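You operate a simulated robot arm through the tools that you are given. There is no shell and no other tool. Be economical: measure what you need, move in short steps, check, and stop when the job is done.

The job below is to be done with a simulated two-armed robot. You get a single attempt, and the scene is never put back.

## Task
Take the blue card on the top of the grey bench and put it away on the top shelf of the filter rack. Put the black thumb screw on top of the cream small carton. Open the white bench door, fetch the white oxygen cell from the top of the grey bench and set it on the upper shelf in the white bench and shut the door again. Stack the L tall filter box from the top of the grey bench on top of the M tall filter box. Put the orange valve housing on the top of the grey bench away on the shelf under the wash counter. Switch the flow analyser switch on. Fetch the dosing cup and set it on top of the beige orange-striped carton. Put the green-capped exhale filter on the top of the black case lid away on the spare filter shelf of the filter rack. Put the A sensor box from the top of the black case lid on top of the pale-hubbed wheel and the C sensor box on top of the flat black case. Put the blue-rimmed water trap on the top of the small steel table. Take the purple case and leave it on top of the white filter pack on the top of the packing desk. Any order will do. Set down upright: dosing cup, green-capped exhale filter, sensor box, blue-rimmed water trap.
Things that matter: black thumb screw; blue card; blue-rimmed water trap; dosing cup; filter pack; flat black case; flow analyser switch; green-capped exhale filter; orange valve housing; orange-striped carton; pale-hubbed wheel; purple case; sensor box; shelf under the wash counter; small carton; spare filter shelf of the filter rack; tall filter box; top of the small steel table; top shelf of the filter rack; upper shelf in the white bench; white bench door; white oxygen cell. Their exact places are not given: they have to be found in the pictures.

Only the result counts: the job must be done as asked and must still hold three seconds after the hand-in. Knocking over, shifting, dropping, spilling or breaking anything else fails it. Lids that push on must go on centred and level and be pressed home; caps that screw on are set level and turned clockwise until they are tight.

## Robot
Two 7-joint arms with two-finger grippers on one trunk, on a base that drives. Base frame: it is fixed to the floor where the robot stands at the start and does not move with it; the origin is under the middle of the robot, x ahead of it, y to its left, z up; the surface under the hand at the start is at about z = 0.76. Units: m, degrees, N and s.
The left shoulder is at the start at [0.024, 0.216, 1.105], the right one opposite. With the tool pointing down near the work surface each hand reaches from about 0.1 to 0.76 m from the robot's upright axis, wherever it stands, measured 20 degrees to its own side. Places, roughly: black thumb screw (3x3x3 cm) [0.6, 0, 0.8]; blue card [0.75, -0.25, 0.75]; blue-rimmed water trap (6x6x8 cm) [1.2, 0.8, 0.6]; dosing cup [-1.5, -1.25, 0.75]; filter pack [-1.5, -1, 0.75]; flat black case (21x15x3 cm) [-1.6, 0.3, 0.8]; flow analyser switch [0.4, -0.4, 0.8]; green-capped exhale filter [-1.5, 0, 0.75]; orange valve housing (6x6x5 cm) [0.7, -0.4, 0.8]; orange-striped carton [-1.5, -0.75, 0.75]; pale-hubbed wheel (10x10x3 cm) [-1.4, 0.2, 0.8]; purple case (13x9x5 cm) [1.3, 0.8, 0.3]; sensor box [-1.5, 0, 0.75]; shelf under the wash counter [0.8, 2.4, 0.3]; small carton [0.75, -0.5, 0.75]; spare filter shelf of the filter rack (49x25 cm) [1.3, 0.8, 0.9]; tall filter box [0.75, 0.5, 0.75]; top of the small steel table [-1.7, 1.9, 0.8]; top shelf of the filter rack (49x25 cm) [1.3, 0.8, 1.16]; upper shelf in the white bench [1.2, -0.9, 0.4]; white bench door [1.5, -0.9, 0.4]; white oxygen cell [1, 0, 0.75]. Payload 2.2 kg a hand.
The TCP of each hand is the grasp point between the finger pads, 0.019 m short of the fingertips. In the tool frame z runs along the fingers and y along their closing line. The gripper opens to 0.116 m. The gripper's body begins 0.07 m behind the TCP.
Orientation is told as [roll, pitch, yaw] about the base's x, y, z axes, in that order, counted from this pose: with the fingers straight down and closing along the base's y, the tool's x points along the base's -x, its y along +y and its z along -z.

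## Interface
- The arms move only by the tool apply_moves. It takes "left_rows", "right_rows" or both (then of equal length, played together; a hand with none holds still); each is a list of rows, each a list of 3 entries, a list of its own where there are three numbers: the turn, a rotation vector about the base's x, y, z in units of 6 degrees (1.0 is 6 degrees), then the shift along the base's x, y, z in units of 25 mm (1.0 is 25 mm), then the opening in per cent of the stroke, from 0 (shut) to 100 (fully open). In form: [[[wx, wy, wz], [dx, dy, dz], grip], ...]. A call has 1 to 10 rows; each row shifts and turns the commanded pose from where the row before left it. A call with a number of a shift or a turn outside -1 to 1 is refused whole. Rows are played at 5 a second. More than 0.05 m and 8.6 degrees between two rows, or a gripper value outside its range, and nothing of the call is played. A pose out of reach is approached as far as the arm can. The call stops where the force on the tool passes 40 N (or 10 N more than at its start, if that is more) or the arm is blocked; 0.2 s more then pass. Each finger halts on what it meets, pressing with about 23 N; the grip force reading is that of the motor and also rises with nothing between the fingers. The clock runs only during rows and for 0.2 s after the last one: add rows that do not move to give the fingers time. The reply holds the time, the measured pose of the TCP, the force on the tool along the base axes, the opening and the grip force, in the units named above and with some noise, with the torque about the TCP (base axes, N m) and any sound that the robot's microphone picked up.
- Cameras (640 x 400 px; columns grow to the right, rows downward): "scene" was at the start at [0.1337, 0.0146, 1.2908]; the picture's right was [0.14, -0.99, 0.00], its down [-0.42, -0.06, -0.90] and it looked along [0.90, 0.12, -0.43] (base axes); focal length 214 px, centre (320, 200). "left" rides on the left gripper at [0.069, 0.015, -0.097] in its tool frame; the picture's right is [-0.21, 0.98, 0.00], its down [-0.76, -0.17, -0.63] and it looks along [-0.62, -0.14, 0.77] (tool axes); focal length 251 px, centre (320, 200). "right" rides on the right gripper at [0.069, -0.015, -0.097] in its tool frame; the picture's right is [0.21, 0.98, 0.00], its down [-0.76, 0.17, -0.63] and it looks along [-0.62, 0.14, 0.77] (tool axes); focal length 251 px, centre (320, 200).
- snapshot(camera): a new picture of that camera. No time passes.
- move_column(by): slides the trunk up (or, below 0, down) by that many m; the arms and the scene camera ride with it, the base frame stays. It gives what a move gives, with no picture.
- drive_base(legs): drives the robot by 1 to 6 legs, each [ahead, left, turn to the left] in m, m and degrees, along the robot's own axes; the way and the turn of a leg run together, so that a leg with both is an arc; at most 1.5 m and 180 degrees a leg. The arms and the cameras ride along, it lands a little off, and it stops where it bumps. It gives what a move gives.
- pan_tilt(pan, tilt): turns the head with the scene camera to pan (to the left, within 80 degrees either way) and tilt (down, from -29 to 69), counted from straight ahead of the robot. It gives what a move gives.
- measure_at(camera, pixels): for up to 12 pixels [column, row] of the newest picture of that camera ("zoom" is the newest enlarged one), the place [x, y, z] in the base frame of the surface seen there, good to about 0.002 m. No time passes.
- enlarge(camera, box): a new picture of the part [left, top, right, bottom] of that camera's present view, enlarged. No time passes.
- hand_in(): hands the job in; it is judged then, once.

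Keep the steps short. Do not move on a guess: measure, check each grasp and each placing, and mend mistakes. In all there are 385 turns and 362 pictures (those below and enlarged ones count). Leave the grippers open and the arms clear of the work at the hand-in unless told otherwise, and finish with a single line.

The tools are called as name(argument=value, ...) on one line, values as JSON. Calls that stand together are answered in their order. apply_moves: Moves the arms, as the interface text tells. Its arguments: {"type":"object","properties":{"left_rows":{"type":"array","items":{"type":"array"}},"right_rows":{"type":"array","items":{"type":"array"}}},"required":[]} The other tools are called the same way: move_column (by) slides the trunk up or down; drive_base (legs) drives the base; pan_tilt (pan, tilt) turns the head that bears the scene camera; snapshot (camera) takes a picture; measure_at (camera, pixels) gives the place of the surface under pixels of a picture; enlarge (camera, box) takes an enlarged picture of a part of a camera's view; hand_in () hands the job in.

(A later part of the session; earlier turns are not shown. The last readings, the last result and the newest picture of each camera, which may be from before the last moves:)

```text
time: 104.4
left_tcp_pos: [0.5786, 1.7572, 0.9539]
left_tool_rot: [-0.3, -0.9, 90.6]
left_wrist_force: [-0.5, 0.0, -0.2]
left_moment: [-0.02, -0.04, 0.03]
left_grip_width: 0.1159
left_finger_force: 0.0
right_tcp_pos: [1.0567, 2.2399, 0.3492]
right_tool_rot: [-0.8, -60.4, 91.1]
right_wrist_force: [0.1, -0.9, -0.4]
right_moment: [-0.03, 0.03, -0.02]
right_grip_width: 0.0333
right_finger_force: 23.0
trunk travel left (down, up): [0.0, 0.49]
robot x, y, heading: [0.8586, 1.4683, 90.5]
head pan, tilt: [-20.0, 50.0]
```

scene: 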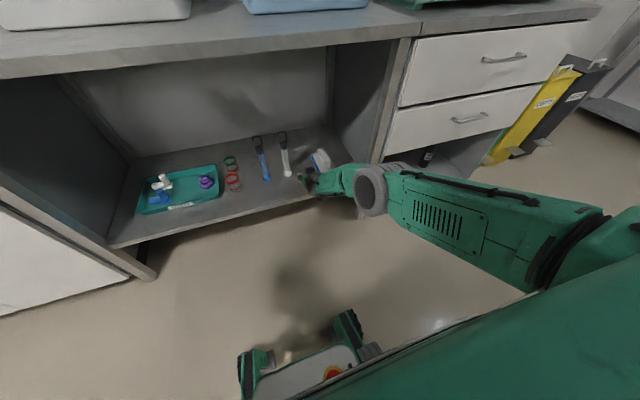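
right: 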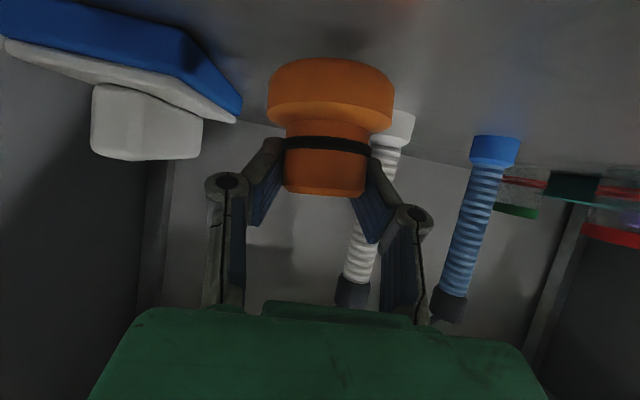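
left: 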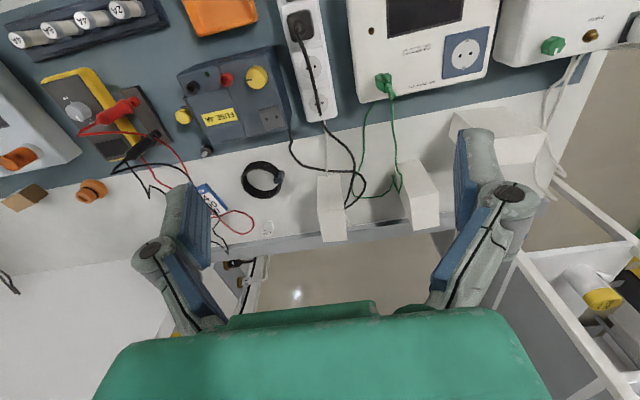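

apply_moves(right_rows=[[[0, 0, 0], [0, 0, -0.1], 0], [[0, 0, 0], [0, 0, -0.1], 0], [[0, 0, 0], [0, 0, 0], 0]])

snapshot(camera="right")

```text
time: 105.2
left_tcp_pos: [0.5788, 1.7567, 0.9545]
left_tool_rot: [-0.4, -0.8, 90.5]
left_wrist_force: [0.3, 0.1, 0.0]
left_moment: [0.04, 0.01, -0.01]
left_grip_width: 0.1161
left_finger_force: 0.1
right_tcp_pos: [1.059, 2.2401, 0.3484]
right_tool_rot: [-0.9, -60.5, 91.0]
right_wrist_force: [-0.4, 1.9, 1.8]
right_moment: [0.0, 0.02, -0.04]
right_grip_width: 0.0316
right_finger_force: 22.5
right hand out of reach, approached as far as the arm can: row 1
trunk travel left (down, up): [0.0, 0.49]
robot x, y, heading: [0.8557, 1.4652, 90.4]
head pan, tilt: [-20.0, 50.0]
```

```text
308 pictures are left
```

right: 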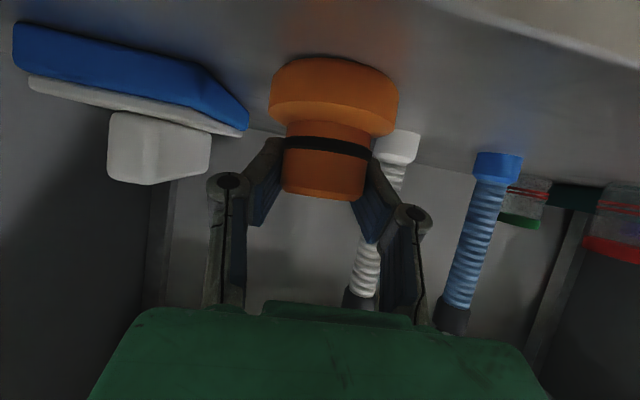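

Measure the flange bottom and the shelf by it.

measure_at(camera="right", pixels=[[330, 60], [330, 64], [330, 50], [330, 75], [275, 85], [395, 100], [277, 110], [392, 130], [330, 185]])

```text
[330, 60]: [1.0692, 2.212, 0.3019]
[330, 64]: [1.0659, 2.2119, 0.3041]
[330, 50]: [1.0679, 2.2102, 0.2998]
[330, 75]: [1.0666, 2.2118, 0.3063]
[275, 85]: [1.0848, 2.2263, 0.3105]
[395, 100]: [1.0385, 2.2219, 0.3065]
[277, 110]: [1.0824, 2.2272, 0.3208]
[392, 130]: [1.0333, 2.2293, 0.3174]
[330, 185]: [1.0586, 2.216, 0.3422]
```

The housing is on the shelf. Release, and pull back.

apply_moves(right_rows=[[[0, 0, 0], [0, 0, 0], 62], [[0, 0, 0], [0, 0, 0], 62], [[0, 0, 0], [0, -0.5, 0.1], 62], [[0, 0, 0], [0, -1, 0.2], 62], [[0, 0, 0], [0, -1, 0.3], 62], [[0, 0, 0], [0, -1, 0.5], 62], [[0, 0, 0], [0, -1, 0.5], 62], [[0, 0, 0], [0, -1, 0.5], 62], [[0, 0, 0], [0, -1, 0.5], 62], [[0, 0, 0], [0, 0, 0], 62]])

snapshot(camera="right")

snapshot(camera="scene")

```text
time: 107.4
left_tcp_pos: [0.5787, 1.758, 0.9563]
left_tool_rot: [-0.3, -0.9, 90.5]
left_wrist_force: [0.2, 0.3, -0.2]
left_moment: [-0.01, 0.02, -0.01]
left_grip_width: 0.1163
left_finger_force: 0.1
right_tcp_pos: [1.0368, 2.2087, 0.3191]
right_tool_rot: [-0.9, -61.0, 90.7]
right_wrist_force: [3.5, 11.8, 14.9]
right_moment: [0.38, 0.5, -0.5]
right_grip_width: 0.0693
right_finger_force: 0.0
right hand out of reach, approached as far as the arm can: row 3, 4, 5, 6, 7, 8, 9
trunk travel left (down, up): [0.0, 0.49]
robot x, y, heading: [0.8525, 1.4666, 90.4]
head pan, tilt: [-20.0, 50.0]
```

```text
307 pictures are left
```

right: 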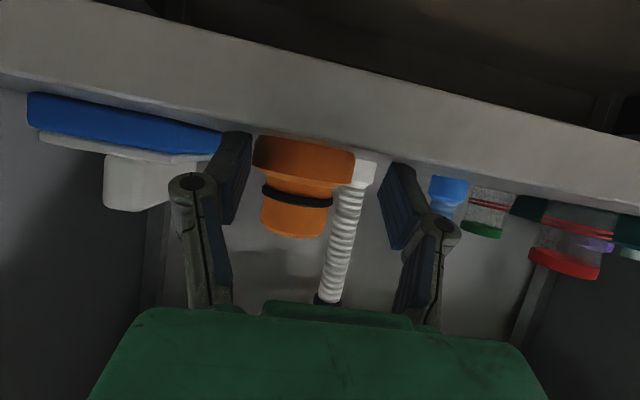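

```text
306 pictures are left
```

scene: 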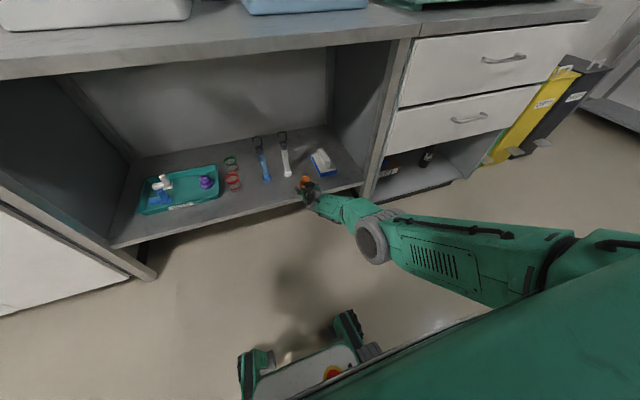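

The arm got stuck in an awkward spot, resting on the shelf edge. Measure the housing relative to the fingers before freeing it.

measure_at(camera="right", pixels=[[258, 150], [352, 160], [305, 150], [265, 215], [330, 215], [225, 190], [240, 140], [395, 175], [405, 240], [350, 180], [210, 140], [300, 110]])

enlarge(camera="scene", box=[270, 150, 370, 220])

```text
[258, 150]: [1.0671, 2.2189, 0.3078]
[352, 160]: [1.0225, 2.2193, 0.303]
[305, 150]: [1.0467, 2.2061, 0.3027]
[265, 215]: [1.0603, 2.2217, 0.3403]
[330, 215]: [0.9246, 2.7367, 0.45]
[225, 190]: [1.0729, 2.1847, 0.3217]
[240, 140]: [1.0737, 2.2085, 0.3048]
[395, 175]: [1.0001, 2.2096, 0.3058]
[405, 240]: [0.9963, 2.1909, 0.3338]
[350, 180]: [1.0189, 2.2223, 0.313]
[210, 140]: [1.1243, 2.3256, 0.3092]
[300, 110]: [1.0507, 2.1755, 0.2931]
```

```text
5.71 times, centred on (320, 185) of scene
```

zoom: 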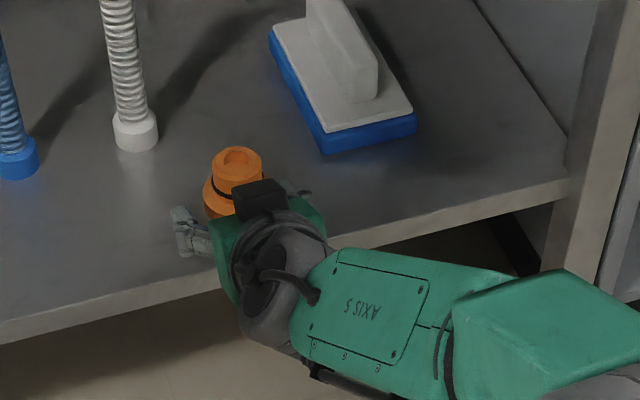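

Housing stands upright between the fingers. Open wider, lift with the trunk 2 cm, then back the base away.

apply_moves(right_rows=[[[0, 0, 0], [0, 0, 0], 85], [[0, 0, 0], [0, 0, 0], 85]])

move_column(by=0.02)

drive_base(legs=[[-0.3, 0, 0]])

snapshot(camera="scene")

```text
time: 108.0
left_tcp_pos: [0.5789, 1.7566, 0.9549]
left_tool_rot: [-0.3, -0.9, 90.6]
left_wrist_force: [0.7, -0.5, 0.9]
left_moment: [0.01, -0.01, -0.03]
left_grip_width: 0.1159
left_finger_force: 0.0
right_tcp_pos: [1.0358, 2.2068, 0.3178]
right_tool_rot: [-1.1, -60.8, 91.2]
right_wrist_force: [5.1, 9.5, 14.8]
right_moment: [0.31, -0.01, 0.04]
right_grip_width: 0.0986
right_finger_force: 0.1
trunk travel left (down, up): [0.0, 0.49]
robot x, y, heading: [0.8559, 1.4624, 90.7]
head pan, tilt: [-20.0, 50.0]
```

```text
time: 108.7
left_tcp_pos: [0.5787, 1.7584, 0.9747]
left_tool_rot: [-0.4, -0.7, 90.7]
left_wrist_force: [-0.4, 0.6, 0.5]
left_moment: [0.0, 0.01, 0.0]
left_grip_width: 0.1162
left_finger_force: 0.1
right_tcp_pos: [1.035, 2.2057, 0.332]
right_tool_rot: [-0.8, -60.2, 90.9]
right_wrist_force: [0.6, -1.4, 0.4]
right_moment: [-0.02, -0.01, -0.03]
right_grip_width: 0.0984
right_finger_force: 0.0
trunk travel left (down, up): [-0.02, 0.47]
robot x, y, heading: [0.8549, 1.4665, 90.8]
head pan, tilt: [-20.0, 50.0]
```

```text
time: 110.7
left_tcp_pos: [0.605, 1.448, 0.9793]
left_tool_rot: [0.2, -1.1, 93.4]
left_wrist_force: [-1.6, -1.9, 1.5]
left_moment: [0.14, -0.19, 0.02]
left_grip_width: 0.116
left_finger_force: 0.0
right_tcp_pos: [1.0347, 1.921, 0.3382]
right_tool_rot: [0.4, -60.8, 92.7]
right_wrist_force: [-0.3, -2.0, -0.1]
right_moment: [0.12, -0.01, 0.01]
right_grip_width: 0.0987
right_finger_force: 0.1
trunk travel left (down, up): [-0.02, 0.47]
robot x, y, heading: [0.8883, 1.1693, 93.4]
head pan, tilt: [-20.0, 50.0]
```

```text
304 pictures are left
```

scene: 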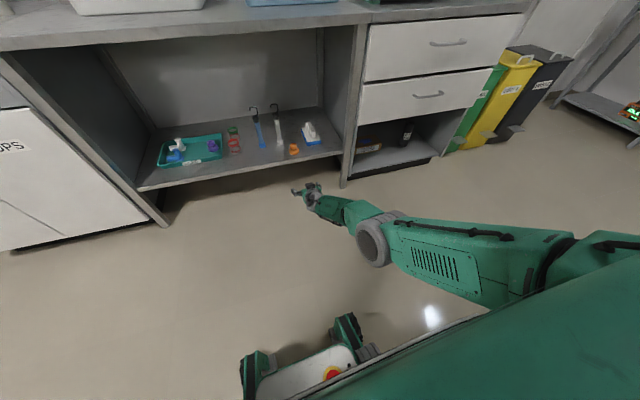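

Base heading shifted 3°, perhaps a light touch behind. Check the housing and see what's around.

enlarge(camera="scene", box=[210, 90, 350, 180])

pan_tilt(pan=-80, tilt=45)

snapshot(camera="scene")

snapshot(camera="left")

```text
4.44 times, centred on (280, 135) of scene
```

zoom: 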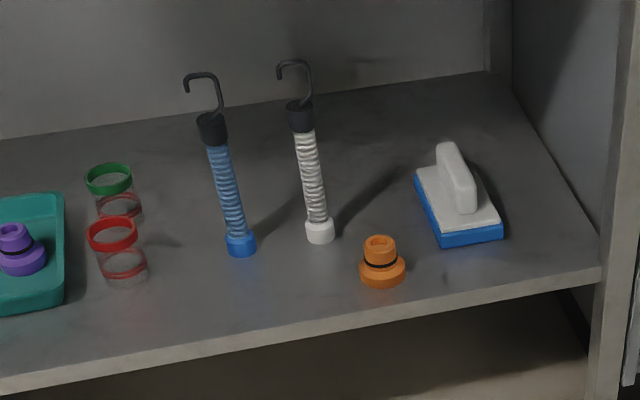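

```text
time: 112.0
left_tcp_pos: [0.6053, 1.4468, 0.9778]
left_tool_rot: [0.2, -1.1, 93.5]
left_wrist_force: [0.4, 0.2, 0.0]
left_moment: [0.02, -0.03, 0.0]
left_grip_width: 0.1158
left_finger_force: 0.0
right_tcp_pos: [1.0327, 1.9229, 0.3338]
right_tool_rot: [0.2, -61.0, 92.9]
right_wrist_force: [-1.1, 0.0, 0.6]
right_moment: [0.03, 0.04, -0.01]
right_grip_width: 0.0985
right_finger_force: 0.1
trunk travel left (down, up): [-0.02, 0.47]
robot x, y, heading: [0.8884, 1.1757, 93.6]
head pan, tilt: [-80.0, 45.0]
```

```text
302 pictures are left
```

scene: 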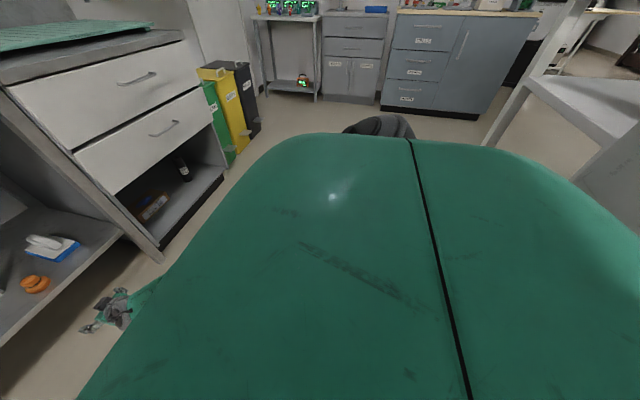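

```text
301 pictures are left
```

left: 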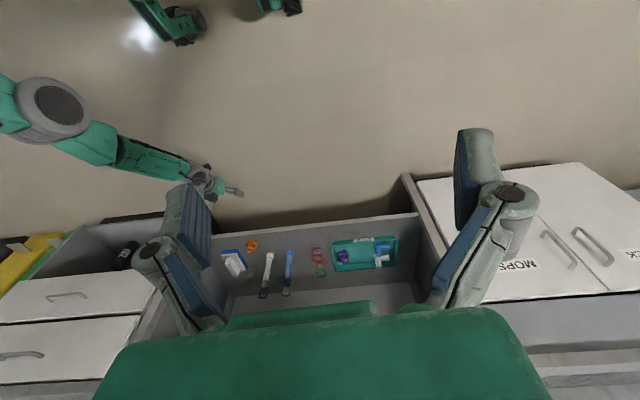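

Housing stands well. Move 0.1 m ahead, lift the trunk, and fold the right arm back to tool-down.

drive_base(legs=[[0.1, 0, -3.4]])

move_column(by=0.27)

apply_moves(right_rows=[[[-1, 0, 0], [0, -0.8, 1], 100], [[-1, 0, 0], [0, -0.8, 1], 100], [[-1, 0, 0], [0, -0.8, 1], 100], [[-1, 0, 0], [0, -0.8, 1], 100], [[-1, 0, 0], [0, 0, 1], 100], [[-1, 0, 0], [0, 0, 1], 100], [[-1, 0, 0], [0, 0, 1], 100], [[-1, 0, 0], [0, 0, 1], 100], [[-1, 0, 0], [0, 0, 1], 100], [[-1, 0, 0], [0, 0, 1], 100]])

apply_moves(right_rows=[[[0, 0, 0], [0, 0, 1], 100], [[0, 0, 0], [0, 0, 1], 100], [[0, 0, 0], [0, 0, 1], 100], [[0, 0, 0], [0, 0, 1], 100], [[0, 0, 0], [0, 0, 1], 100], [[0, 0, 0], [0, 0, 1], 100]])

```text
time: 113.2
left_tcp_pos: [0.6099, 1.5635, 0.9737]
left_tool_rot: [-0.2, -1.1, 90.1]
left_wrist_force: [-1.5, 0.2, -0.6]
left_moment: [-0.05, -0.09, 0.0]
left_grip_width: 0.1159
left_finger_force: 0.0
right_tcp_pos: [1.0703, 2.0136, 0.3369]
right_tool_rot: [-0.6, -61.0, 90.0]
right_wrist_force: [-1.1, 0.2, 0.1]
right_moment: [-0.01, 0.01, -0.04]
right_grip_width: 0.0987
right_finger_force: 0.0
trunk travel left (down, up): [-0.02, 0.47]
robot x, y, heading: [0.8828, 1.2712, 89.9]
head pan, tilt: [-80.0, 45.0]
```

```text
time: 115.9
left_tcp_pos: [0.6126, 1.5592, 1.2465]
left_tool_rot: [0.0, -1.3, 89.9]
left_wrist_force: [0.1, 0.0, 0.5]
left_moment: [0.02, 0.03, 0.0]
left_grip_width: 0.1162
left_finger_force: 0.1
right_tcp_pos: [1.071, 2.0109, 0.6026]
right_tool_rot: [-0.1, -60.8, 89.6]
right_wrist_force: [-0.1, -0.4, 1.1]
right_moment: [-0.01, 0.0, -0.01]
right_grip_width: 0.0988
right_finger_force: 0.1
trunk travel left (down, up): [-0.29, 0.2]
robot x, y, heading: [0.8833, 1.2724, 90.0]
head pan, tilt: [-80.0, 45.0]
```

```text
time: 118.1
left_tcp_pos: [0.6122, 1.5593, 1.2455]
left_tool_rot: [0.0, -1.3, 90.0]
left_wrist_force: [0.5, 0.6, 0.5]
left_moment: [0.03, -0.02, -0.02]
left_grip_width: 0.116
left_finger_force: 0.1
right_tcp_pos: [1.0569, 1.9802, 0.8005]
right_tool_rot: [-0.3, -1.2, 89.8]
right_wrist_force: [-0.2, -0.3, 0.4]
right_moment: [0.02, -0.02, 0.01]
right_grip_width: 0.1158
right_finger_force: 0.1
right hand out of reach, approached as far as the arm can: row 1, 2, 3, 4, 7, 8, 9, 10
trunk travel left (down, up): [-0.29, 0.2]
robot x, y, heading: [0.8853, 1.2701, 89.8]
head pan, tilt: [-80.0, 45.0]
```

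```text
time: 119.5
left_tcp_pos: [0.6116, 1.5586, 1.2458]
left_tool_rot: [0.0, -1.3, 89.9]
left_wrist_force: [-0.6, 1.1, 0.3]
left_moment: [0.03, 0.0, 0.02]
left_grip_width: 0.116
left_finger_force: 0.0
right_tcp_pos: [1.0589, 1.9787, 0.952]
right_tool_rot: [-0.5, -1.4, 89.9]
right_wrist_force: [-0.9, -0.7, -0.1]
right_moment: [0.0, 0.02, 0.01]
right_grip_width: 0.1158
right_finger_force: 0.0
trunk travel left (down, up): [-0.29, 0.2]
robot x, y, heading: [0.8836, 1.2729, 90.0]
head pan, tilt: [-80.0, 45.0]
```

Pull the right arm in, then turn to face the rack and look.

apply_moves(right_rows=[[[0, 0, 0], [0, -1, 0.6], 100], [[0, 0, 0], [0, -1, 0.6], 100], [[0, 0, 0], [0, -1, 0.6], 100], [[0, 0, 0], [0, -1, 0.6], 100], [[0, 0, 0], [0, -1, 0.6], 100], [[0, 0, 0], [0, -1, 0.6], 100], [[0, 0, 0], [0, -1, 0.6], 100], [[0, 0, 0], [0, -1, 0.6], 100], [[0, 0, 0], [0, -1, 0.6], 100], [[0, 0, 0], [0, -1, 0.6], 100]])

drive_base(legs=[[0.2, 0, 0], [0, -0.4, 0], [0, 0, -180]])

pan_tilt(pan=0, tilt=40)

snapshot(camera="scene")

```text
time: 121.7
left_tcp_pos: [0.6117, 1.5592, 1.2463]
left_tool_rot: [0.0, -1.4, 90.0]
left_wrist_force: [0.2, -0.8, -0.2]
left_moment: [0.02, -0.02, 0.02]
left_grip_width: 0.1161
left_finger_force: 0.1
right_tcp_pos: [1.0572, 1.7253, 1.103]
right_tool_rot: [-0.4, -1.4, 89.8]
right_wrist_force: [0.8, -0.2, 0.2]
right_moment: [0.03, 0.0, -0.02]
right_grip_width: 0.116
right_finger_force: 0.0
trunk travel left (down, up): [-0.29, 0.2]
robot x, y, heading: [0.8833, 1.2755, 90.0]
head pan, tilt: [-80.0, 45.0]
```

```text
time: 132.8
left_tcp_pos: [1.5531, 1.179, 1.246]
left_tool_rot: [0.0, -1.4, -91.0]
left_wrist_force: [-0.3, 0.3, 0.9]
left_moment: [0.01, 0.01, -0.03]
left_grip_width: 0.1161
left_finger_force: 0.1
right_tcp_pos: [1.1039, 1.0185, 1.1013]
right_tool_rot: [-0.4, -1.3, -91.1]
right_wrist_force: [-0.9, -0.4, -0.3]
right_moment: [0.0, -0.02, 0.0]
right_grip_width: 0.116
right_finger_force: 0.0
trunk travel left (down, up): [-0.29, 0.2]
robot x, y, heading: [1.2853, 1.4704, -90.8]
head pan, tilt: [-80.0, 45.0]
```

```text
time: 134.3
left_tcp_pos: [1.5527, 1.182, 1.2461]
left_tool_rot: [0.0, -1.3, -90.8]
left_wrist_force: [0.1, 0.7, -0.5]
left_moment: [0.04, 0.02, -0.02]
left_grip_width: 0.1161
left_finger_force: 0.1
right_tcp_pos: [1.1055, 1.0221, 1.1016]
right_tool_rot: [-0.3, -1.4, -91.0]
right_wrist_force: [0.0, -0.2, -0.5]
right_moment: [-0.03, -0.02, -0.02]
right_grip_width: 0.1159
right_finger_force: 0.1
trunk travel left (down, up): [-0.29, 0.2]
robot x, y, heading: [1.2863, 1.4734, -91.0]
head pan, tilt: [0.0, 40.0]
```

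```text
300 pictures are left
```

scene: 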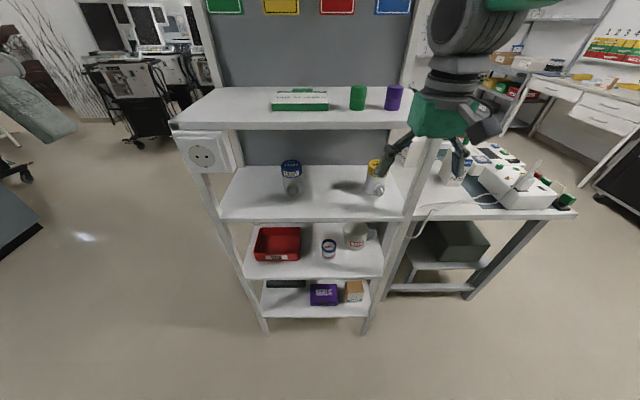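

The rack is in full view. Measure shelves, the water trap (328,250), purple case (323,293) and rack corners.

measure_at(camera="scene", pixels=[[329, 241], [329, 256], [322, 240], [336, 241], [323, 285], [310, 292], [337, 292], [323, 303], [300, 314], [300, 276], [310, 218], [290, 128]])

enlarge(camera="scene", box=[160, 80, 420, 340])

```text
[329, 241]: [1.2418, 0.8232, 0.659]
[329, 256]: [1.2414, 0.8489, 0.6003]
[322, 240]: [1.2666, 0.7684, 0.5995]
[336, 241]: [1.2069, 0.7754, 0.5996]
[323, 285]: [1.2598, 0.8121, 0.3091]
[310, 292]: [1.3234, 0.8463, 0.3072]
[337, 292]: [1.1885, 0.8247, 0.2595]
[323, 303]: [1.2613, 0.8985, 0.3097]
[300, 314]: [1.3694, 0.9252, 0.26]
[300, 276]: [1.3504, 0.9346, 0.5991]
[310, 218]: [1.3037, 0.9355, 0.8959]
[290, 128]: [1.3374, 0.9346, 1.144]
```

```text
1.54 times, centred on (290, 210) of scene
```

zoom: 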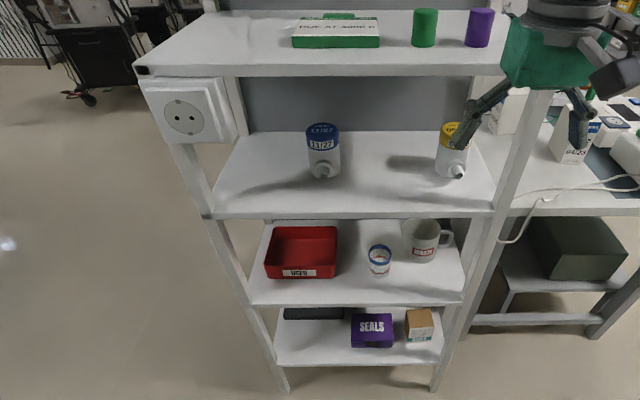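

The rack shelves are at z 0.26/0.60/0.896/1.15 with the front at y 0.935. I do the far side of the bench first. Look left for the way.

drive_base(legs=[[-0.12, 0, 0]])

pan_tilt(pan=45, tilt=30)

snapshot(camera="scene")

```text
time: 135.6
left_tcp_pos: [1.5556, 1.3012, 1.2455]
left_tool_rot: [0.0, -1.4, -90.9]
left_wrist_force: [-0.8, 0.1, 0.8]
left_moment: [-0.03, 0.03, 0.01]
left_grip_width: 0.1158
left_finger_force: 0.2
right_tcp_pos: [1.1074, 1.1398, 1.1027]
right_tool_rot: [-0.4, -1.5, -91.1]
right_wrist_force: [0.1, -0.7, -0.7]
right_moment: [0.01, -0.01, -0.01]
right_grip_width: 0.1159
right_finger_force: 0.1
trunk travel left (down, up): [-0.29, 0.2]
robot x, y, heading: [1.2912, 1.5881, -90.9]
head pan, tilt: [0.0, 40.0]
```

```text
time: 136.7
left_tcp_pos: [1.5555, 1.3041, 1.2477]
left_tool_rot: [0.1, -1.5, -90.9]
left_wrist_force: [-0.8, 0.6, -0.9]
left_moment: [0.02, 0.02, 0.0]
left_grip_width: 0.1162
left_finger_force: 0.0
right_tcp_pos: [1.1076, 1.144, 1.1036]
right_tool_rot: [-0.4, -1.4, -91.2]
right_wrist_force: [-0.5, -1.0, -0.2]
right_moment: [-0.02, -0.01, -0.04]
right_grip_width: 0.1161
right_finger_force: 0.0
trunk travel left (down, up): [-0.29, 0.2]
robot x, y, heading: [1.2901, 1.592, -91.0]
head pan, tilt: [45.0, 30.0]
```

```text
298 pictures are left
```

scene: 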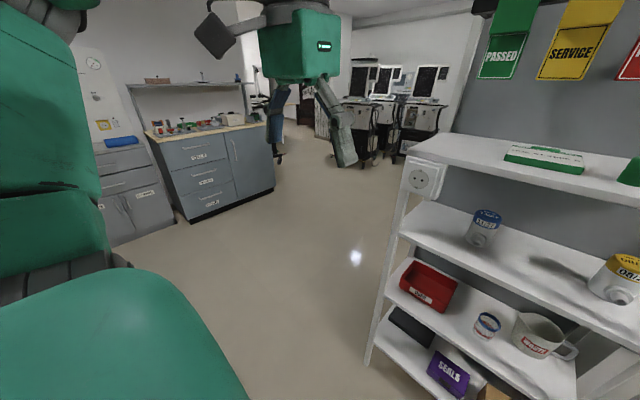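

Floor is clear. Drive left 0.9, ahead 1.55, then turn to face the bench's far side.

drive_base(legs=[[0, 0.9, 0], [1.4, 0, 0], [0, 0, -90]])

pan_tilt(pan=0, tilt=30)

snapshot(camera="scene")

pan_tilt(pan=60, tilt=30)

snapshot(camera="scene")

```text
time: 151.8
left_tcp_pos: [1.8912, -0.0696, 1.251]
left_tool_rot: [1.0, -1.7, 180.0]
left_wrist_force: [-0.8, 0.4, -0.7]
left_moment: [-0.07, 0.04, 0.0]
left_grip_width: 0.116
left_finger_force: 0.0
right_tcp_pos: [1.7245, 0.3743, 1.1008]
right_tool_rot: [0.6, -1.5, 179.6]
right_wrist_force: [0.1, 0.8, -0.5]
right_moment: [-0.06, -0.02, 0.0]
right_grip_width: 0.1159
right_finger_force: 0.1
trunk travel left (down, up): [-0.29, 0.2]
robot x, y, heading: [2.1767, 0.1812, 179.8]
head pan, tilt: [45.0, 30.0]
```

```text
time: 153.0
left_tcp_pos: [1.8926, -0.0826, 1.2479]
left_tool_rot: [0.4, -1.3, 179.8]
left_wrist_force: [0.1, -0.1, -0.2]
left_moment: [-0.02, 0.0, 0.01]
left_grip_width: 0.116
left_finger_force: 0.0
right_tcp_pos: [1.7264, 0.3635, 1.1036]
right_tool_rot: [0.0, -1.7, 179.7]
right_wrist_force: [-0.4, -0.2, -0.5]
right_moment: [0.0, -0.01, -0.01]
right_grip_width: 0.1162
right_finger_force: 0.0
trunk travel left (down, up): [-0.29, 0.2]
robot x, y, heading: [2.1779, 0.181, 179.8]
head pan, tilt: [0.0, 30.0]
```

```text
297 pictures are left
```

scene: 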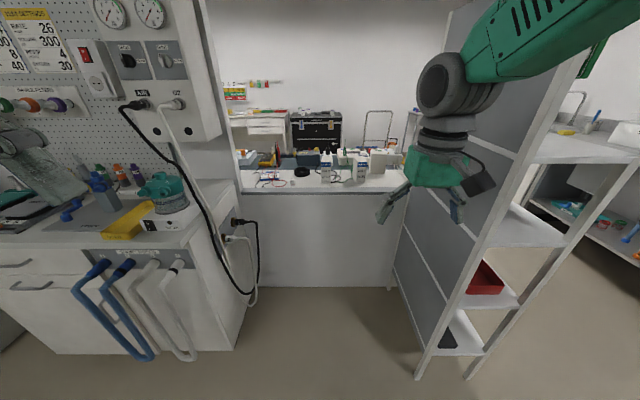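

```text
time: 154.3
left_tcp_pos: [1.8936, -0.0849, 1.2493]
left_tool_rot: [0.3, -1.9, 179.8]
left_wrist_force: [0.0, -0.6, -0.4]
left_moment: [0.01, 0.02, -0.03]
left_grip_width: 0.1162
left_finger_force: 0.0
right_tcp_pos: [1.7255, 0.3608, 1.1051]
right_tool_rot: [-0.1, -1.6, 179.6]
right_wrist_force: [-0.4, -0.4, 0.5]
right_moment: [-0.02, 0.0, 0.01]
right_grip_width: 0.1157
right_finger_force: 0.0
trunk travel left (down, up): [-0.29, 0.2]
robot x, y, heading: [2.1784, 0.1793, 180.1]
head pan, tilt: [60.0, 30.0]
```

```text
296 pictures are left
```

scene: 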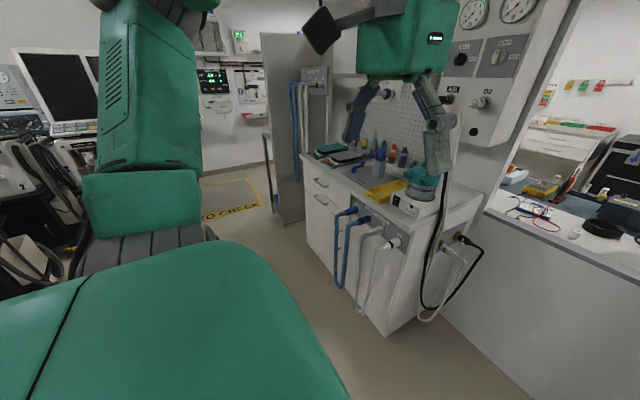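

Measure the alcove edges (white bench side, rack panel, bench back edge) in a fresh front view.

pan_tilt(pan=0, tilt=30)

snapshot(camera="scene")

measure_at(camera="scene", pixels=[[235, 345], [70, 353], [250, 285], [390, 285], [415, 375], [400, 240], [246, 210], [320, 188], [258, 255], [115, 355], [190, 355], [240, 225]])

enlarge(camera="scene", box=[230, 130, 430, 230])

```text
time: 155.6
left_tcp_pos: [1.8929, -0.0785, 1.2486]
left_tool_rot: [0.5, -1.4, 179.8]
left_wrist_force: [0.6, 0.3, 0.8]
left_moment: [0.02, -0.01, -0.01]
left_grip_width: 0.116
left_finger_force: 0.0
right_tcp_pos: [1.7262, 0.3654, 1.1023]
right_tool_rot: [0.1, -1.6, 179.6]
right_wrist_force: [-0.2, -0.3, 0.4]
right_moment: [-0.04, -0.01, -0.02]
right_grip_width: 0.116
right_finger_force: 0.1
trunk travel left (down, up): [-0.29, 0.2]
robot x, y, heading: [2.1765, 0.1797, 179.8]
head pan, tilt: [0.0, 30.0]
```

```text
295 pictures are left
```

scene: 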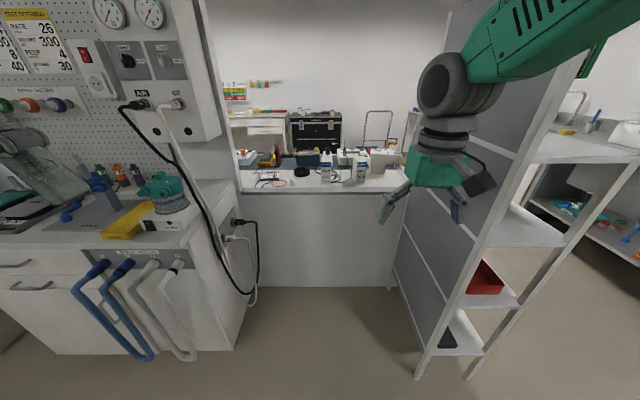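

```text
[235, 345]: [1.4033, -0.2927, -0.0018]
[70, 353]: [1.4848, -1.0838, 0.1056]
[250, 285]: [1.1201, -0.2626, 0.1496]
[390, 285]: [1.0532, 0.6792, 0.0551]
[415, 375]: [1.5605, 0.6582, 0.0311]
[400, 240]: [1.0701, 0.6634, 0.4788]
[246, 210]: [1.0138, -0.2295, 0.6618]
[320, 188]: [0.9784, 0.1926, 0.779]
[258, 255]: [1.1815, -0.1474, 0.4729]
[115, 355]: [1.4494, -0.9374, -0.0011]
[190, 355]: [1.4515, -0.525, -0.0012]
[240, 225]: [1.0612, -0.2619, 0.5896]
```

```text
3.20 times, centred on (330, 180) of scene
```

zoom: 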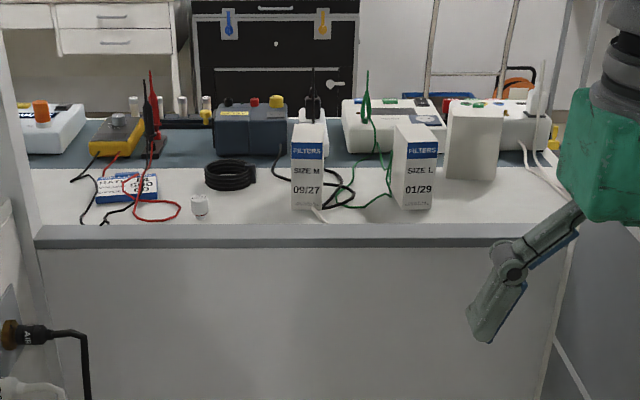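

M box is at y≈0.22 and L box at y≈0.42; card and cell on the left. The alcove spans y -0.15…0.66. Drive in to x≈1.6 first and look at the arms' clearance.

drive_base(legs=[[0.55, -0.04, 0]])

pan_tilt(pan=50, tilt=35)

snapshot(camera="scene")

pan_tilt(pan=-50, tilt=35)

snapshot(camera="scene")

```text
time: 158.7
left_tcp_pos: [1.3452, -0.0325, 1.2515]
left_tool_rot: [1.0, -1.8, 180.0]
left_wrist_force: [0.0, -0.2, -0.1]
left_moment: [-0.01, 0.01, 0.01]
left_grip_width: 0.1161
left_finger_force: 0.1
right_tcp_pos: [1.1766, 0.4129, 1.1034]
right_tool_rot: [0.4, -1.6, 179.6]
right_wrist_force: [0.5, 1.1, 0.5]
right_moment: [-0.07, -0.01, 0.0]
right_grip_width: 0.116
right_finger_force: 0.1
trunk travel left (down, up): [-0.29, 0.2]
robot x, y, heading: [1.6269, 0.2248, -179.8]
head pan, tilt: [0.0, 30.0]
```

```text
time: 159.9
left_tcp_pos: [1.345, -0.0272, 1.2515]
left_tool_rot: [1.2, -1.6, 180.0]
left_wrist_force: [-0.5, 0.4, 0.2]
left_moment: [-0.03, 0.0, 0.02]
left_grip_width: 0.1159
left_finger_force: 0.0
right_tcp_pos: [1.1761, 0.4173, 1.1022]
right_tool_rot: [0.7, -1.6, 179.7]
right_wrist_force: [0.4, 0.1, -0.3]
right_moment: [-0.05, 0.0, -0.02]
right_grip_width: 0.1161
right_finger_force: 0.0
trunk travel left (down, up): [-0.29, 0.2]
robot x, y, heading: [1.623, 0.2241, -179.8]
head pan, tilt: [50.0, 35.0]
```

```text
293 pictures are left
```

scene: 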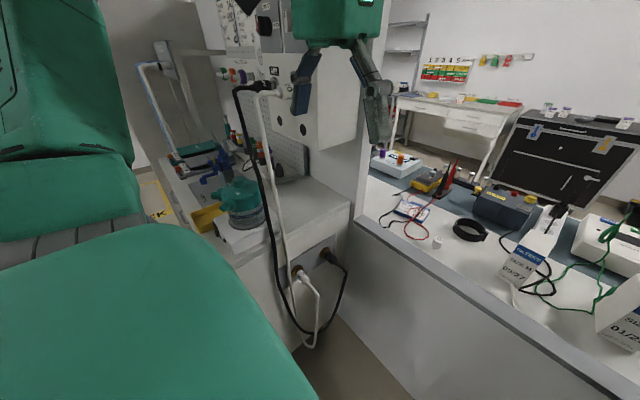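

```text
time: 161.7
left_tcp_pos: [1.3459, -0.0264, 1.2514]
left_tool_rot: [1.0, -1.5, 180.0]
left_wrist_force: [0.2, 0.5, -0.4]
left_moment: [-0.06, 0.02, -0.01]
left_grip_width: 0.1162
left_finger_force: 0.1
right_tcp_pos: [1.177, 0.4148, 1.103]
right_tool_rot: [0.6, -1.6, 179.6]
right_wrist_force: [-0.3, 0.5, 0.1]
right_moment: [-0.03, 0.01, 0.0]
right_grip_width: 0.1161
right_finger_force: 0.1
trunk travel left (down, up): [-0.29, 0.2]
robot x, y, heading: [1.6249, 0.2237, -180.1]
head pan, tilt: [-50.0, 35.0]
```

```text
292 pictures are left
```

scene: 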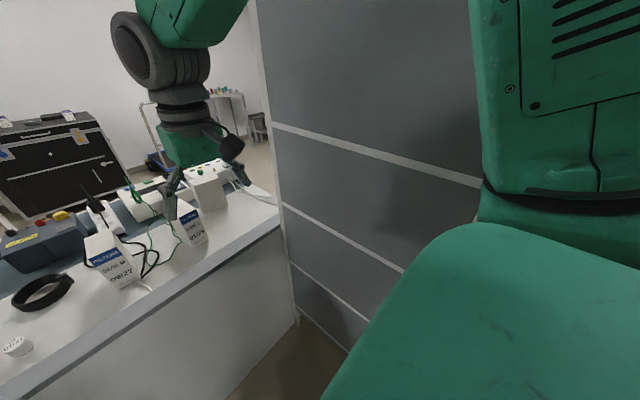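

Measure the clearance between the right arm and the rack panel, and the bench back rim.

measure_at(camera="scene", pixels=[[480, 120], [500, 200], [465, 100], [200, 60], [240, 40], [225, 235], [240, 215], [470, 190]])

```text
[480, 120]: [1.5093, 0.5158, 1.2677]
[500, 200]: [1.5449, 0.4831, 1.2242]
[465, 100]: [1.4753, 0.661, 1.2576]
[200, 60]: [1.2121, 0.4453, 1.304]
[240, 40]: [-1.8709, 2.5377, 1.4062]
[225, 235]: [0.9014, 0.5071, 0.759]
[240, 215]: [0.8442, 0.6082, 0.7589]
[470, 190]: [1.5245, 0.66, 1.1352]
```

About 0.1 m clearance. Go on 0.19 m and look at the bench.

drive_base(legs=[[0.19, 0, 0]])

pan_tilt(pan=10, tilt=48)

snapshot(camera="scene")

snapshot(camera="left")

```text
time: 163.2
left_tcp_pos: [1.1575, -0.0224, 1.2526]
left_tool_rot: [1.3, -1.9, 179.9]
left_wrist_force: [0.1, 0.6, -0.2]
left_moment: [-0.02, 0.01, -0.03]
left_grip_width: 0.116
left_finger_force: 0.1
right_tcp_pos: [0.9882, 0.4205, 1.1021]
right_tool_rot: [0.9, -1.6, 179.5]
right_wrist_force: [-0.1, 0.4, 0.6]
right_moment: [-0.06, -0.04, 0.0]
right_grip_width: 0.1159
right_finger_force: 0.2
trunk travel left (down, up): [-0.29, 0.2]
robot x, y, heading: [1.4328, 0.2282, 180.0]
head pan, tilt: [-50.0, 35.0]
```

```text
time: 164.5
left_tcp_pos: [1.1579, -0.0337, 1.2491]
left_tool_rot: [0.8, -1.7, 179.9]
left_wrist_force: [0.7, -1.3, -0.8]
left_moment: [0.01, -0.02, -0.03]
left_grip_width: 0.1158
left_finger_force: 0.0
right_tcp_pos: [0.9894, 0.4113, 1.1034]
right_tool_rot: [0.2, -1.7, 179.5]
right_wrist_force: [0.2, 0.8, 0.5]
right_moment: [0.02, 0.0, -0.01]
right_grip_width: 0.1158
right_finger_force: 0.0
trunk travel left (down, up): [-0.29, 0.2]
robot x, y, heading: [1.4397, 0.2243, 179.9]
head pan, tilt: [10.0, 48.0]
```

```text
291 pictures are left
```

scene: 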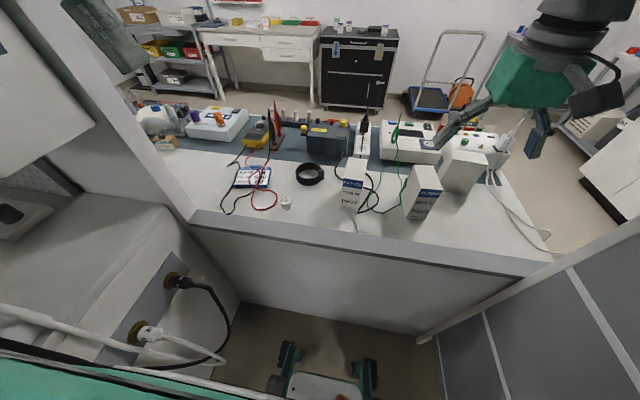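

```text
290 pictures are left
```

left: 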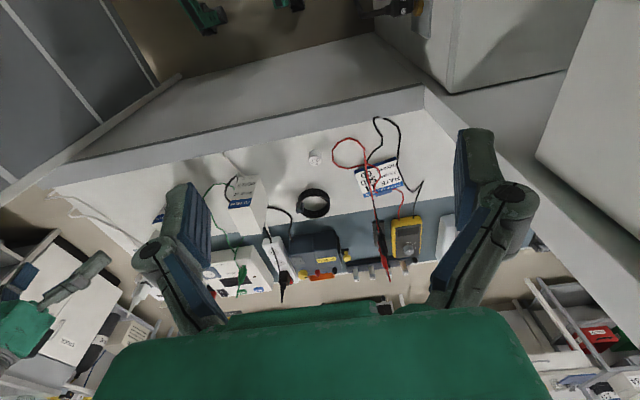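

Measure the boxes M (352,183) and L (424,190).

enlarge(camera="scene", box=[320, 130, 500, 240])

measure_at(camera="zoom", pixels=[[80, 172], [170, 178], [100, 105], [170, 105], [90, 265], [165, 270], [335, 190], [430, 205], [350, 130], [435, 165], [310, 300], [410, 315]])

```text
3.56 times, centred on (410, 185) of scene
```

zoom: 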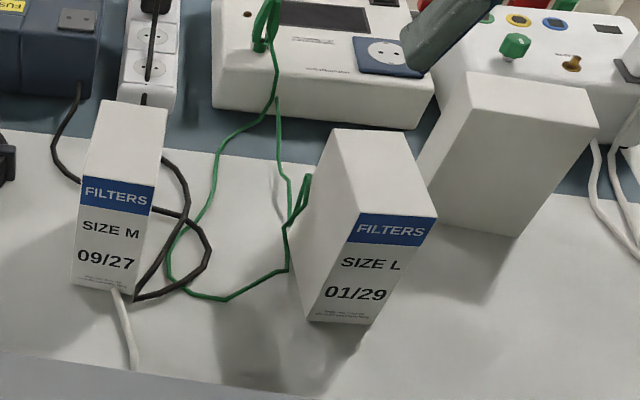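

```text
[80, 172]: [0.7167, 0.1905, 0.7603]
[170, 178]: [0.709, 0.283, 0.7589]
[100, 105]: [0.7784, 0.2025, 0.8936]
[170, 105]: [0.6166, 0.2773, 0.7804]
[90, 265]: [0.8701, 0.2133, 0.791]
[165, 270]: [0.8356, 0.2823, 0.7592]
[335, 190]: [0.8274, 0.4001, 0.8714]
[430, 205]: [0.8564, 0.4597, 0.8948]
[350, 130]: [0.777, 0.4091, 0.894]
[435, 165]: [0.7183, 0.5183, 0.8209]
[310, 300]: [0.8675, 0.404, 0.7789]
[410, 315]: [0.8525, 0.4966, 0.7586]
```

measure_at(camera="zoom", pixels=[[88, 174], [150, 181], [105, 105], [162, 111], [362, 208], [430, 214], [340, 134], [401, 139], [110, 220], [380, 260], [90, 280], [320, 315]])

```text
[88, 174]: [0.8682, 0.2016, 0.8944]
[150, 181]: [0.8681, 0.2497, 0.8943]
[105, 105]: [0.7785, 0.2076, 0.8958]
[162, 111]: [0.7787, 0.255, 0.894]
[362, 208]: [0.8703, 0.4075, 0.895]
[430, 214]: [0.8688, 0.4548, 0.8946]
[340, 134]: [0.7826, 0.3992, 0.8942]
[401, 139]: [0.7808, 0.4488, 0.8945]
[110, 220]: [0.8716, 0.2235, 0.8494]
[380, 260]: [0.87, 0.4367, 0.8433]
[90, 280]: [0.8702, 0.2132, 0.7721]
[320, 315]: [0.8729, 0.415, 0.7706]
```

L box centre (0.826,0.428), yaw ≈+4°; M centre (0.824,0.229), yaw ≈-4°. Bring the right hand above L, with level and yaw corrected.

apply_moves(right_rows=[[[0, -0.28, 0.8], [-0.8, 0.1, -0.3], 80], [[0, 0, 0], [-0.8, 0.1, -0.5], 80], [[0, 0, 0], [-0.8, 0.1, -0.5], 80], [[0, 0, 0], [-0.8, 0.1, -0.5], 80], [[0, 0, 0], [-0.8, 0.1, -0.5], 80], [[0, 0, 0], [-0.8, 0.1, -0.5], 80], [[0, 0, 0], [-0.8, 0, -0.5], 80], [[0, 0, 0], [-0.8, 0, -0.5], 80], [[0, 0, 0], [0, 0, 0], 80]])

snapshot(camera="right")

measure_at(camera="zoom", pixels=[[307, 178], [298, 215], [288, 240], [280, 190]])

```text
time: 166.5
left_tcp_pos: [1.1577, -0.0304, 1.2499]
left_tool_rot: [1.0, -1.6, 180.0]
left_wrist_force: [0.1, 0.1, 0.5]
left_moment: [0.01, 0.01, -0.02]
left_grip_width: 0.116
left_finger_force: 0.1
right_tcp_pos: [0.8301, 0.4292, 1.0097]
right_tool_rot: [0.5, 0.0, -175.7]
right_wrist_force: [0.4, 0.0, -0.1]
right_moment: [-0.01, 0.01, -0.03]
right_grip_width: 0.0929
right_finger_force: 0.0
trunk travel left (down, up): [-0.29, 0.2]
robot x, y, heading: [1.4339, 0.2258, 179.9]
head pan, tilt: [10.0, 48.0]
```

```text
288 pictures are left
```

right: 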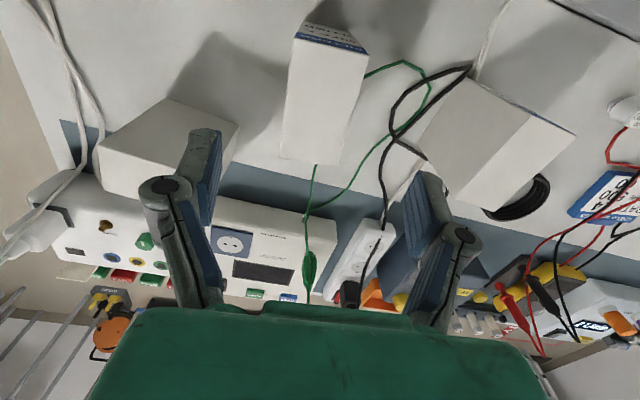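

```text
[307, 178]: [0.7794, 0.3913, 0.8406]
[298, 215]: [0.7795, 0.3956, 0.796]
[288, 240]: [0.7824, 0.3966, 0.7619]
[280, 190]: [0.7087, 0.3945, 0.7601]
```

Centred over L. Descend to z≈0.86, close, and check.

apply_moves(right_rows=[[[-0.08, 0, 0], [-0.15, -0.06, -1], 80], [[0, 0, 0], [0, 0, -1], 80], [[0, 0, 0], [0, 0, -1], 80], [[0, 0, 0], [0, 0, -1], 80], [[0, 0, 0], [0, 0, -1], 80], [[0, 0, 0], [0, 0, -1], 80], [[0, 0, 0], [0, 0, 0], 0], [[0, 0, 0], [0, 0, 0], 0], [[0, 0, 0], [0, 0, 0], 0]])

snapshot(camera="right")

```text
time: 168.5
left_tcp_pos: [1.1571, -0.0283, 1.2498]
left_tool_rot: [1.0, -1.5, 180.0]
left_wrist_force: [0.0, -0.8, 0.3]
left_moment: [-0.01, -0.01, 0.01]
left_grip_width: 0.1161
left_finger_force: 0.1
right_tcp_pos: [0.8244, 0.4298, 0.8586]
right_tool_rot: [1.1, 0.0, -175.7]
right_wrist_force: [0.6, 0.3, -0.3]
right_moment: [-0.01, -0.03, 0.04]
right_grip_width: 0.0574
right_finger_force: 23.0
trunk travel left (down, up): [-0.29, 0.2]
robot x, y, heading: [1.435, 0.2286, 179.8]
head pan, tilt: [10.0, 48.0]
```

```text
287 pictures are left
```

right: 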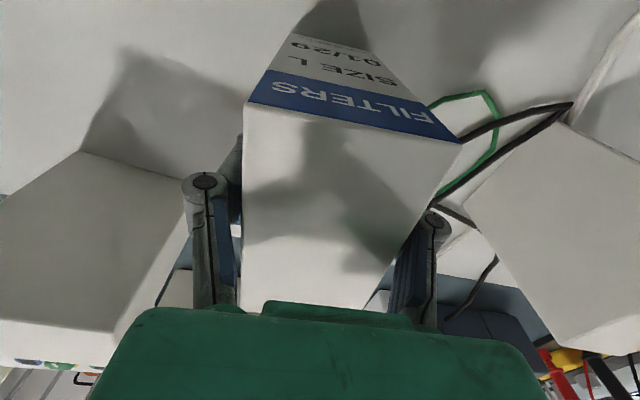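

Gripped. Lift 0.19 m.

apply_moves(right_rows=[[[0, 0, 0], [0, 0, 0.5], 0], [[0, 0, 0], [0, 0, 1], 0], [[0, 0, 0], [0, 0, 1], 0], [[0, 0, 0], [0, 0, 1], 0], [[0, 0, 0], [0, 0, 1], 0], [[0, 0, 0], [0, 0, 1], 0], [[0, 0, 0], [0, 0, 1], 0], [[0, 0, 0], [0, 0, 1], 0], [[0, 0, 0], [0, 0, 0], 0]])

snapshot(camera="scene")

```text
time: 170.5
left_tcp_pos: [1.1557, -0.0289, 1.2504]
left_tool_rot: [0.9, -1.5, 179.9]
left_wrist_force: [-0.2, 0.1, 0.0]
left_moment: [0.0, 0.04, 0.0]
left_grip_width: 0.116
left_finger_force: 0.1
right_tcp_pos: [0.8251, 0.4286, 1.0468]
right_tool_rot: [1.0, 0.0, -175.7]
right_wrist_force: [-0.3, -0.4, -1.8]
right_moment: [-0.01, 0.04, 0.0]
right_grip_width: 0.0571
right_finger_force: 23.4
trunk travel left (down, up): [-0.29, 0.2]
robot x, y, heading: [1.4373, 0.2282, 179.7]
head pan, tilt: [10.0, 48.0]
```

```text
286 pictures are left
```

scene: 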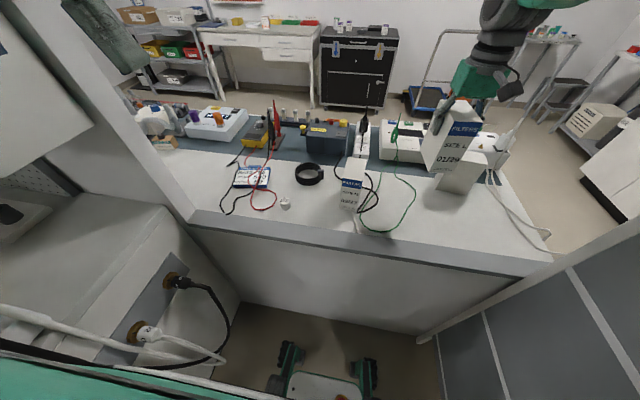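

Carry it over M (y 0.229), turning 8° to match.

apply_moves(right_rows=[[[0, 0, -0.45], [0, -1, 0], 0], [[0, 0, -0.45], [0, -1, 0], 0], [[0, 0, -0.45], [0, -1, 0], 0], [[0, 0, 0], [0, -1, 0], 0], [[0, 0, 0], [0, -1, 0], 0], [[0, 0, 0], [0, -1, 0], 0], [[0, 0, 0], [0, -1, 0], 0], [[-0.15, 0, 0], [0, -1, 0], 0], [[0, 0, 0], [0, 0, 0], 0]])

snapshot(camera="scene")

snapshot(camera="right")

```text
time: 172.5
left_tcp_pos: [1.1569, -0.029, 1.2506]
left_tool_rot: [1.0, -1.6, 179.9]
left_wrist_force: [0.1, -0.5, -0.4]
left_moment: [0.0, -0.02, -0.02]
left_grip_width: 0.1161
left_finger_force: 0.1
right_tcp_pos: [0.8217, 0.2354, 1.0491]
right_tool_rot: [2.5, 0.0, 175.5]
right_wrist_force: [-0.9, 0.6, -1.2]
right_moment: [-0.03, 0.02, 0.01]
right_grip_width: 0.057
right_finger_force: 22.7
trunk travel left (down, up): [-0.29, 0.2]
robot x, y, heading: [1.4383, 0.2234, 180.1]
head pan, tilt: [10.0, 48.0]
```

```text
285 pictures are left
```

scene: 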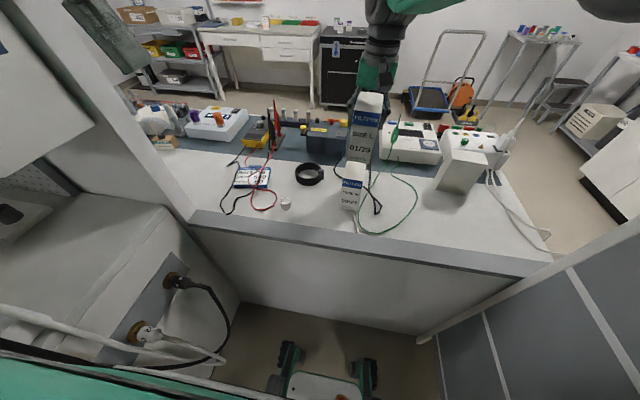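

```text
284 pictures are left
```

right: 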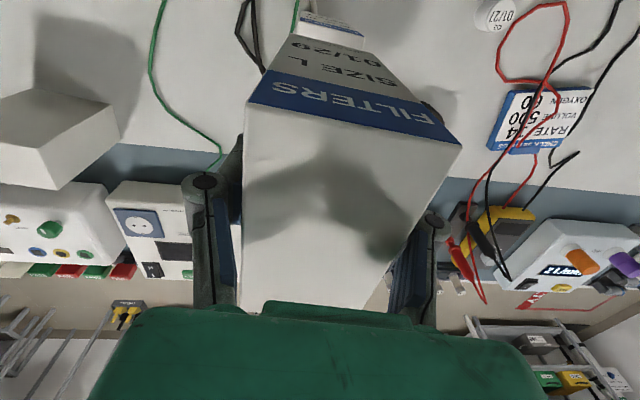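

Roll is 2.5° off (I had the sign wrong). Correct by +2.5° about x and shift y by -7 mm.

apply_moves(right_rows=[[[0.42, 0, 0], [0.1, -0.28, 0], 0], [[0, 0, 0], [0, 0, 0], 0]])

enlarge(camera="scene", box=[310, 80, 430, 230])

```text
time: 173.1
left_tcp_pos: [1.157, -0.0288, 1.2487]
left_tool_rot: [1.0, -1.6, 179.8]
left_wrist_force: [0.2, 0.2, 0.9]
left_moment: [0.0, -0.03, 0.04]
left_grip_width: 0.1161
left_finger_force: 0.1
right_tcp_pos: [0.8209, 0.2334, 1.0499]
right_tool_rot: [0.3, 0.0, 174.9]
right_wrist_force: [0.7, 0.3, -1.1]
right_moment: [-0.02, 0.0, -0.04]
right_grip_width: 0.057
right_finger_force: 22.7
trunk travel left (down, up): [-0.29, 0.2]
robot x, y, heading: [1.4378, 0.2276, 180.0]
head pan, tilt: [10.0, 48.0]
```

```text
2.67 times, centred on (370, 155) of scene
```

zoom: 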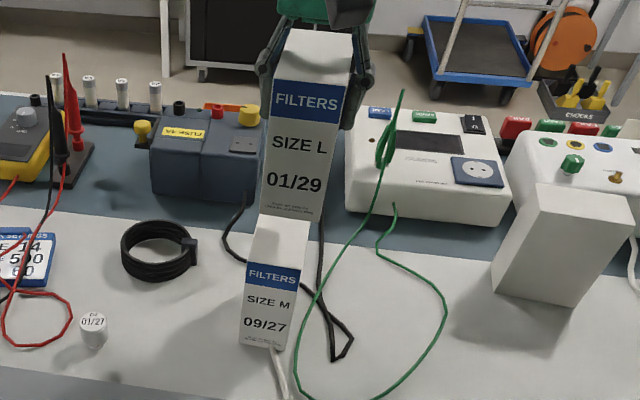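

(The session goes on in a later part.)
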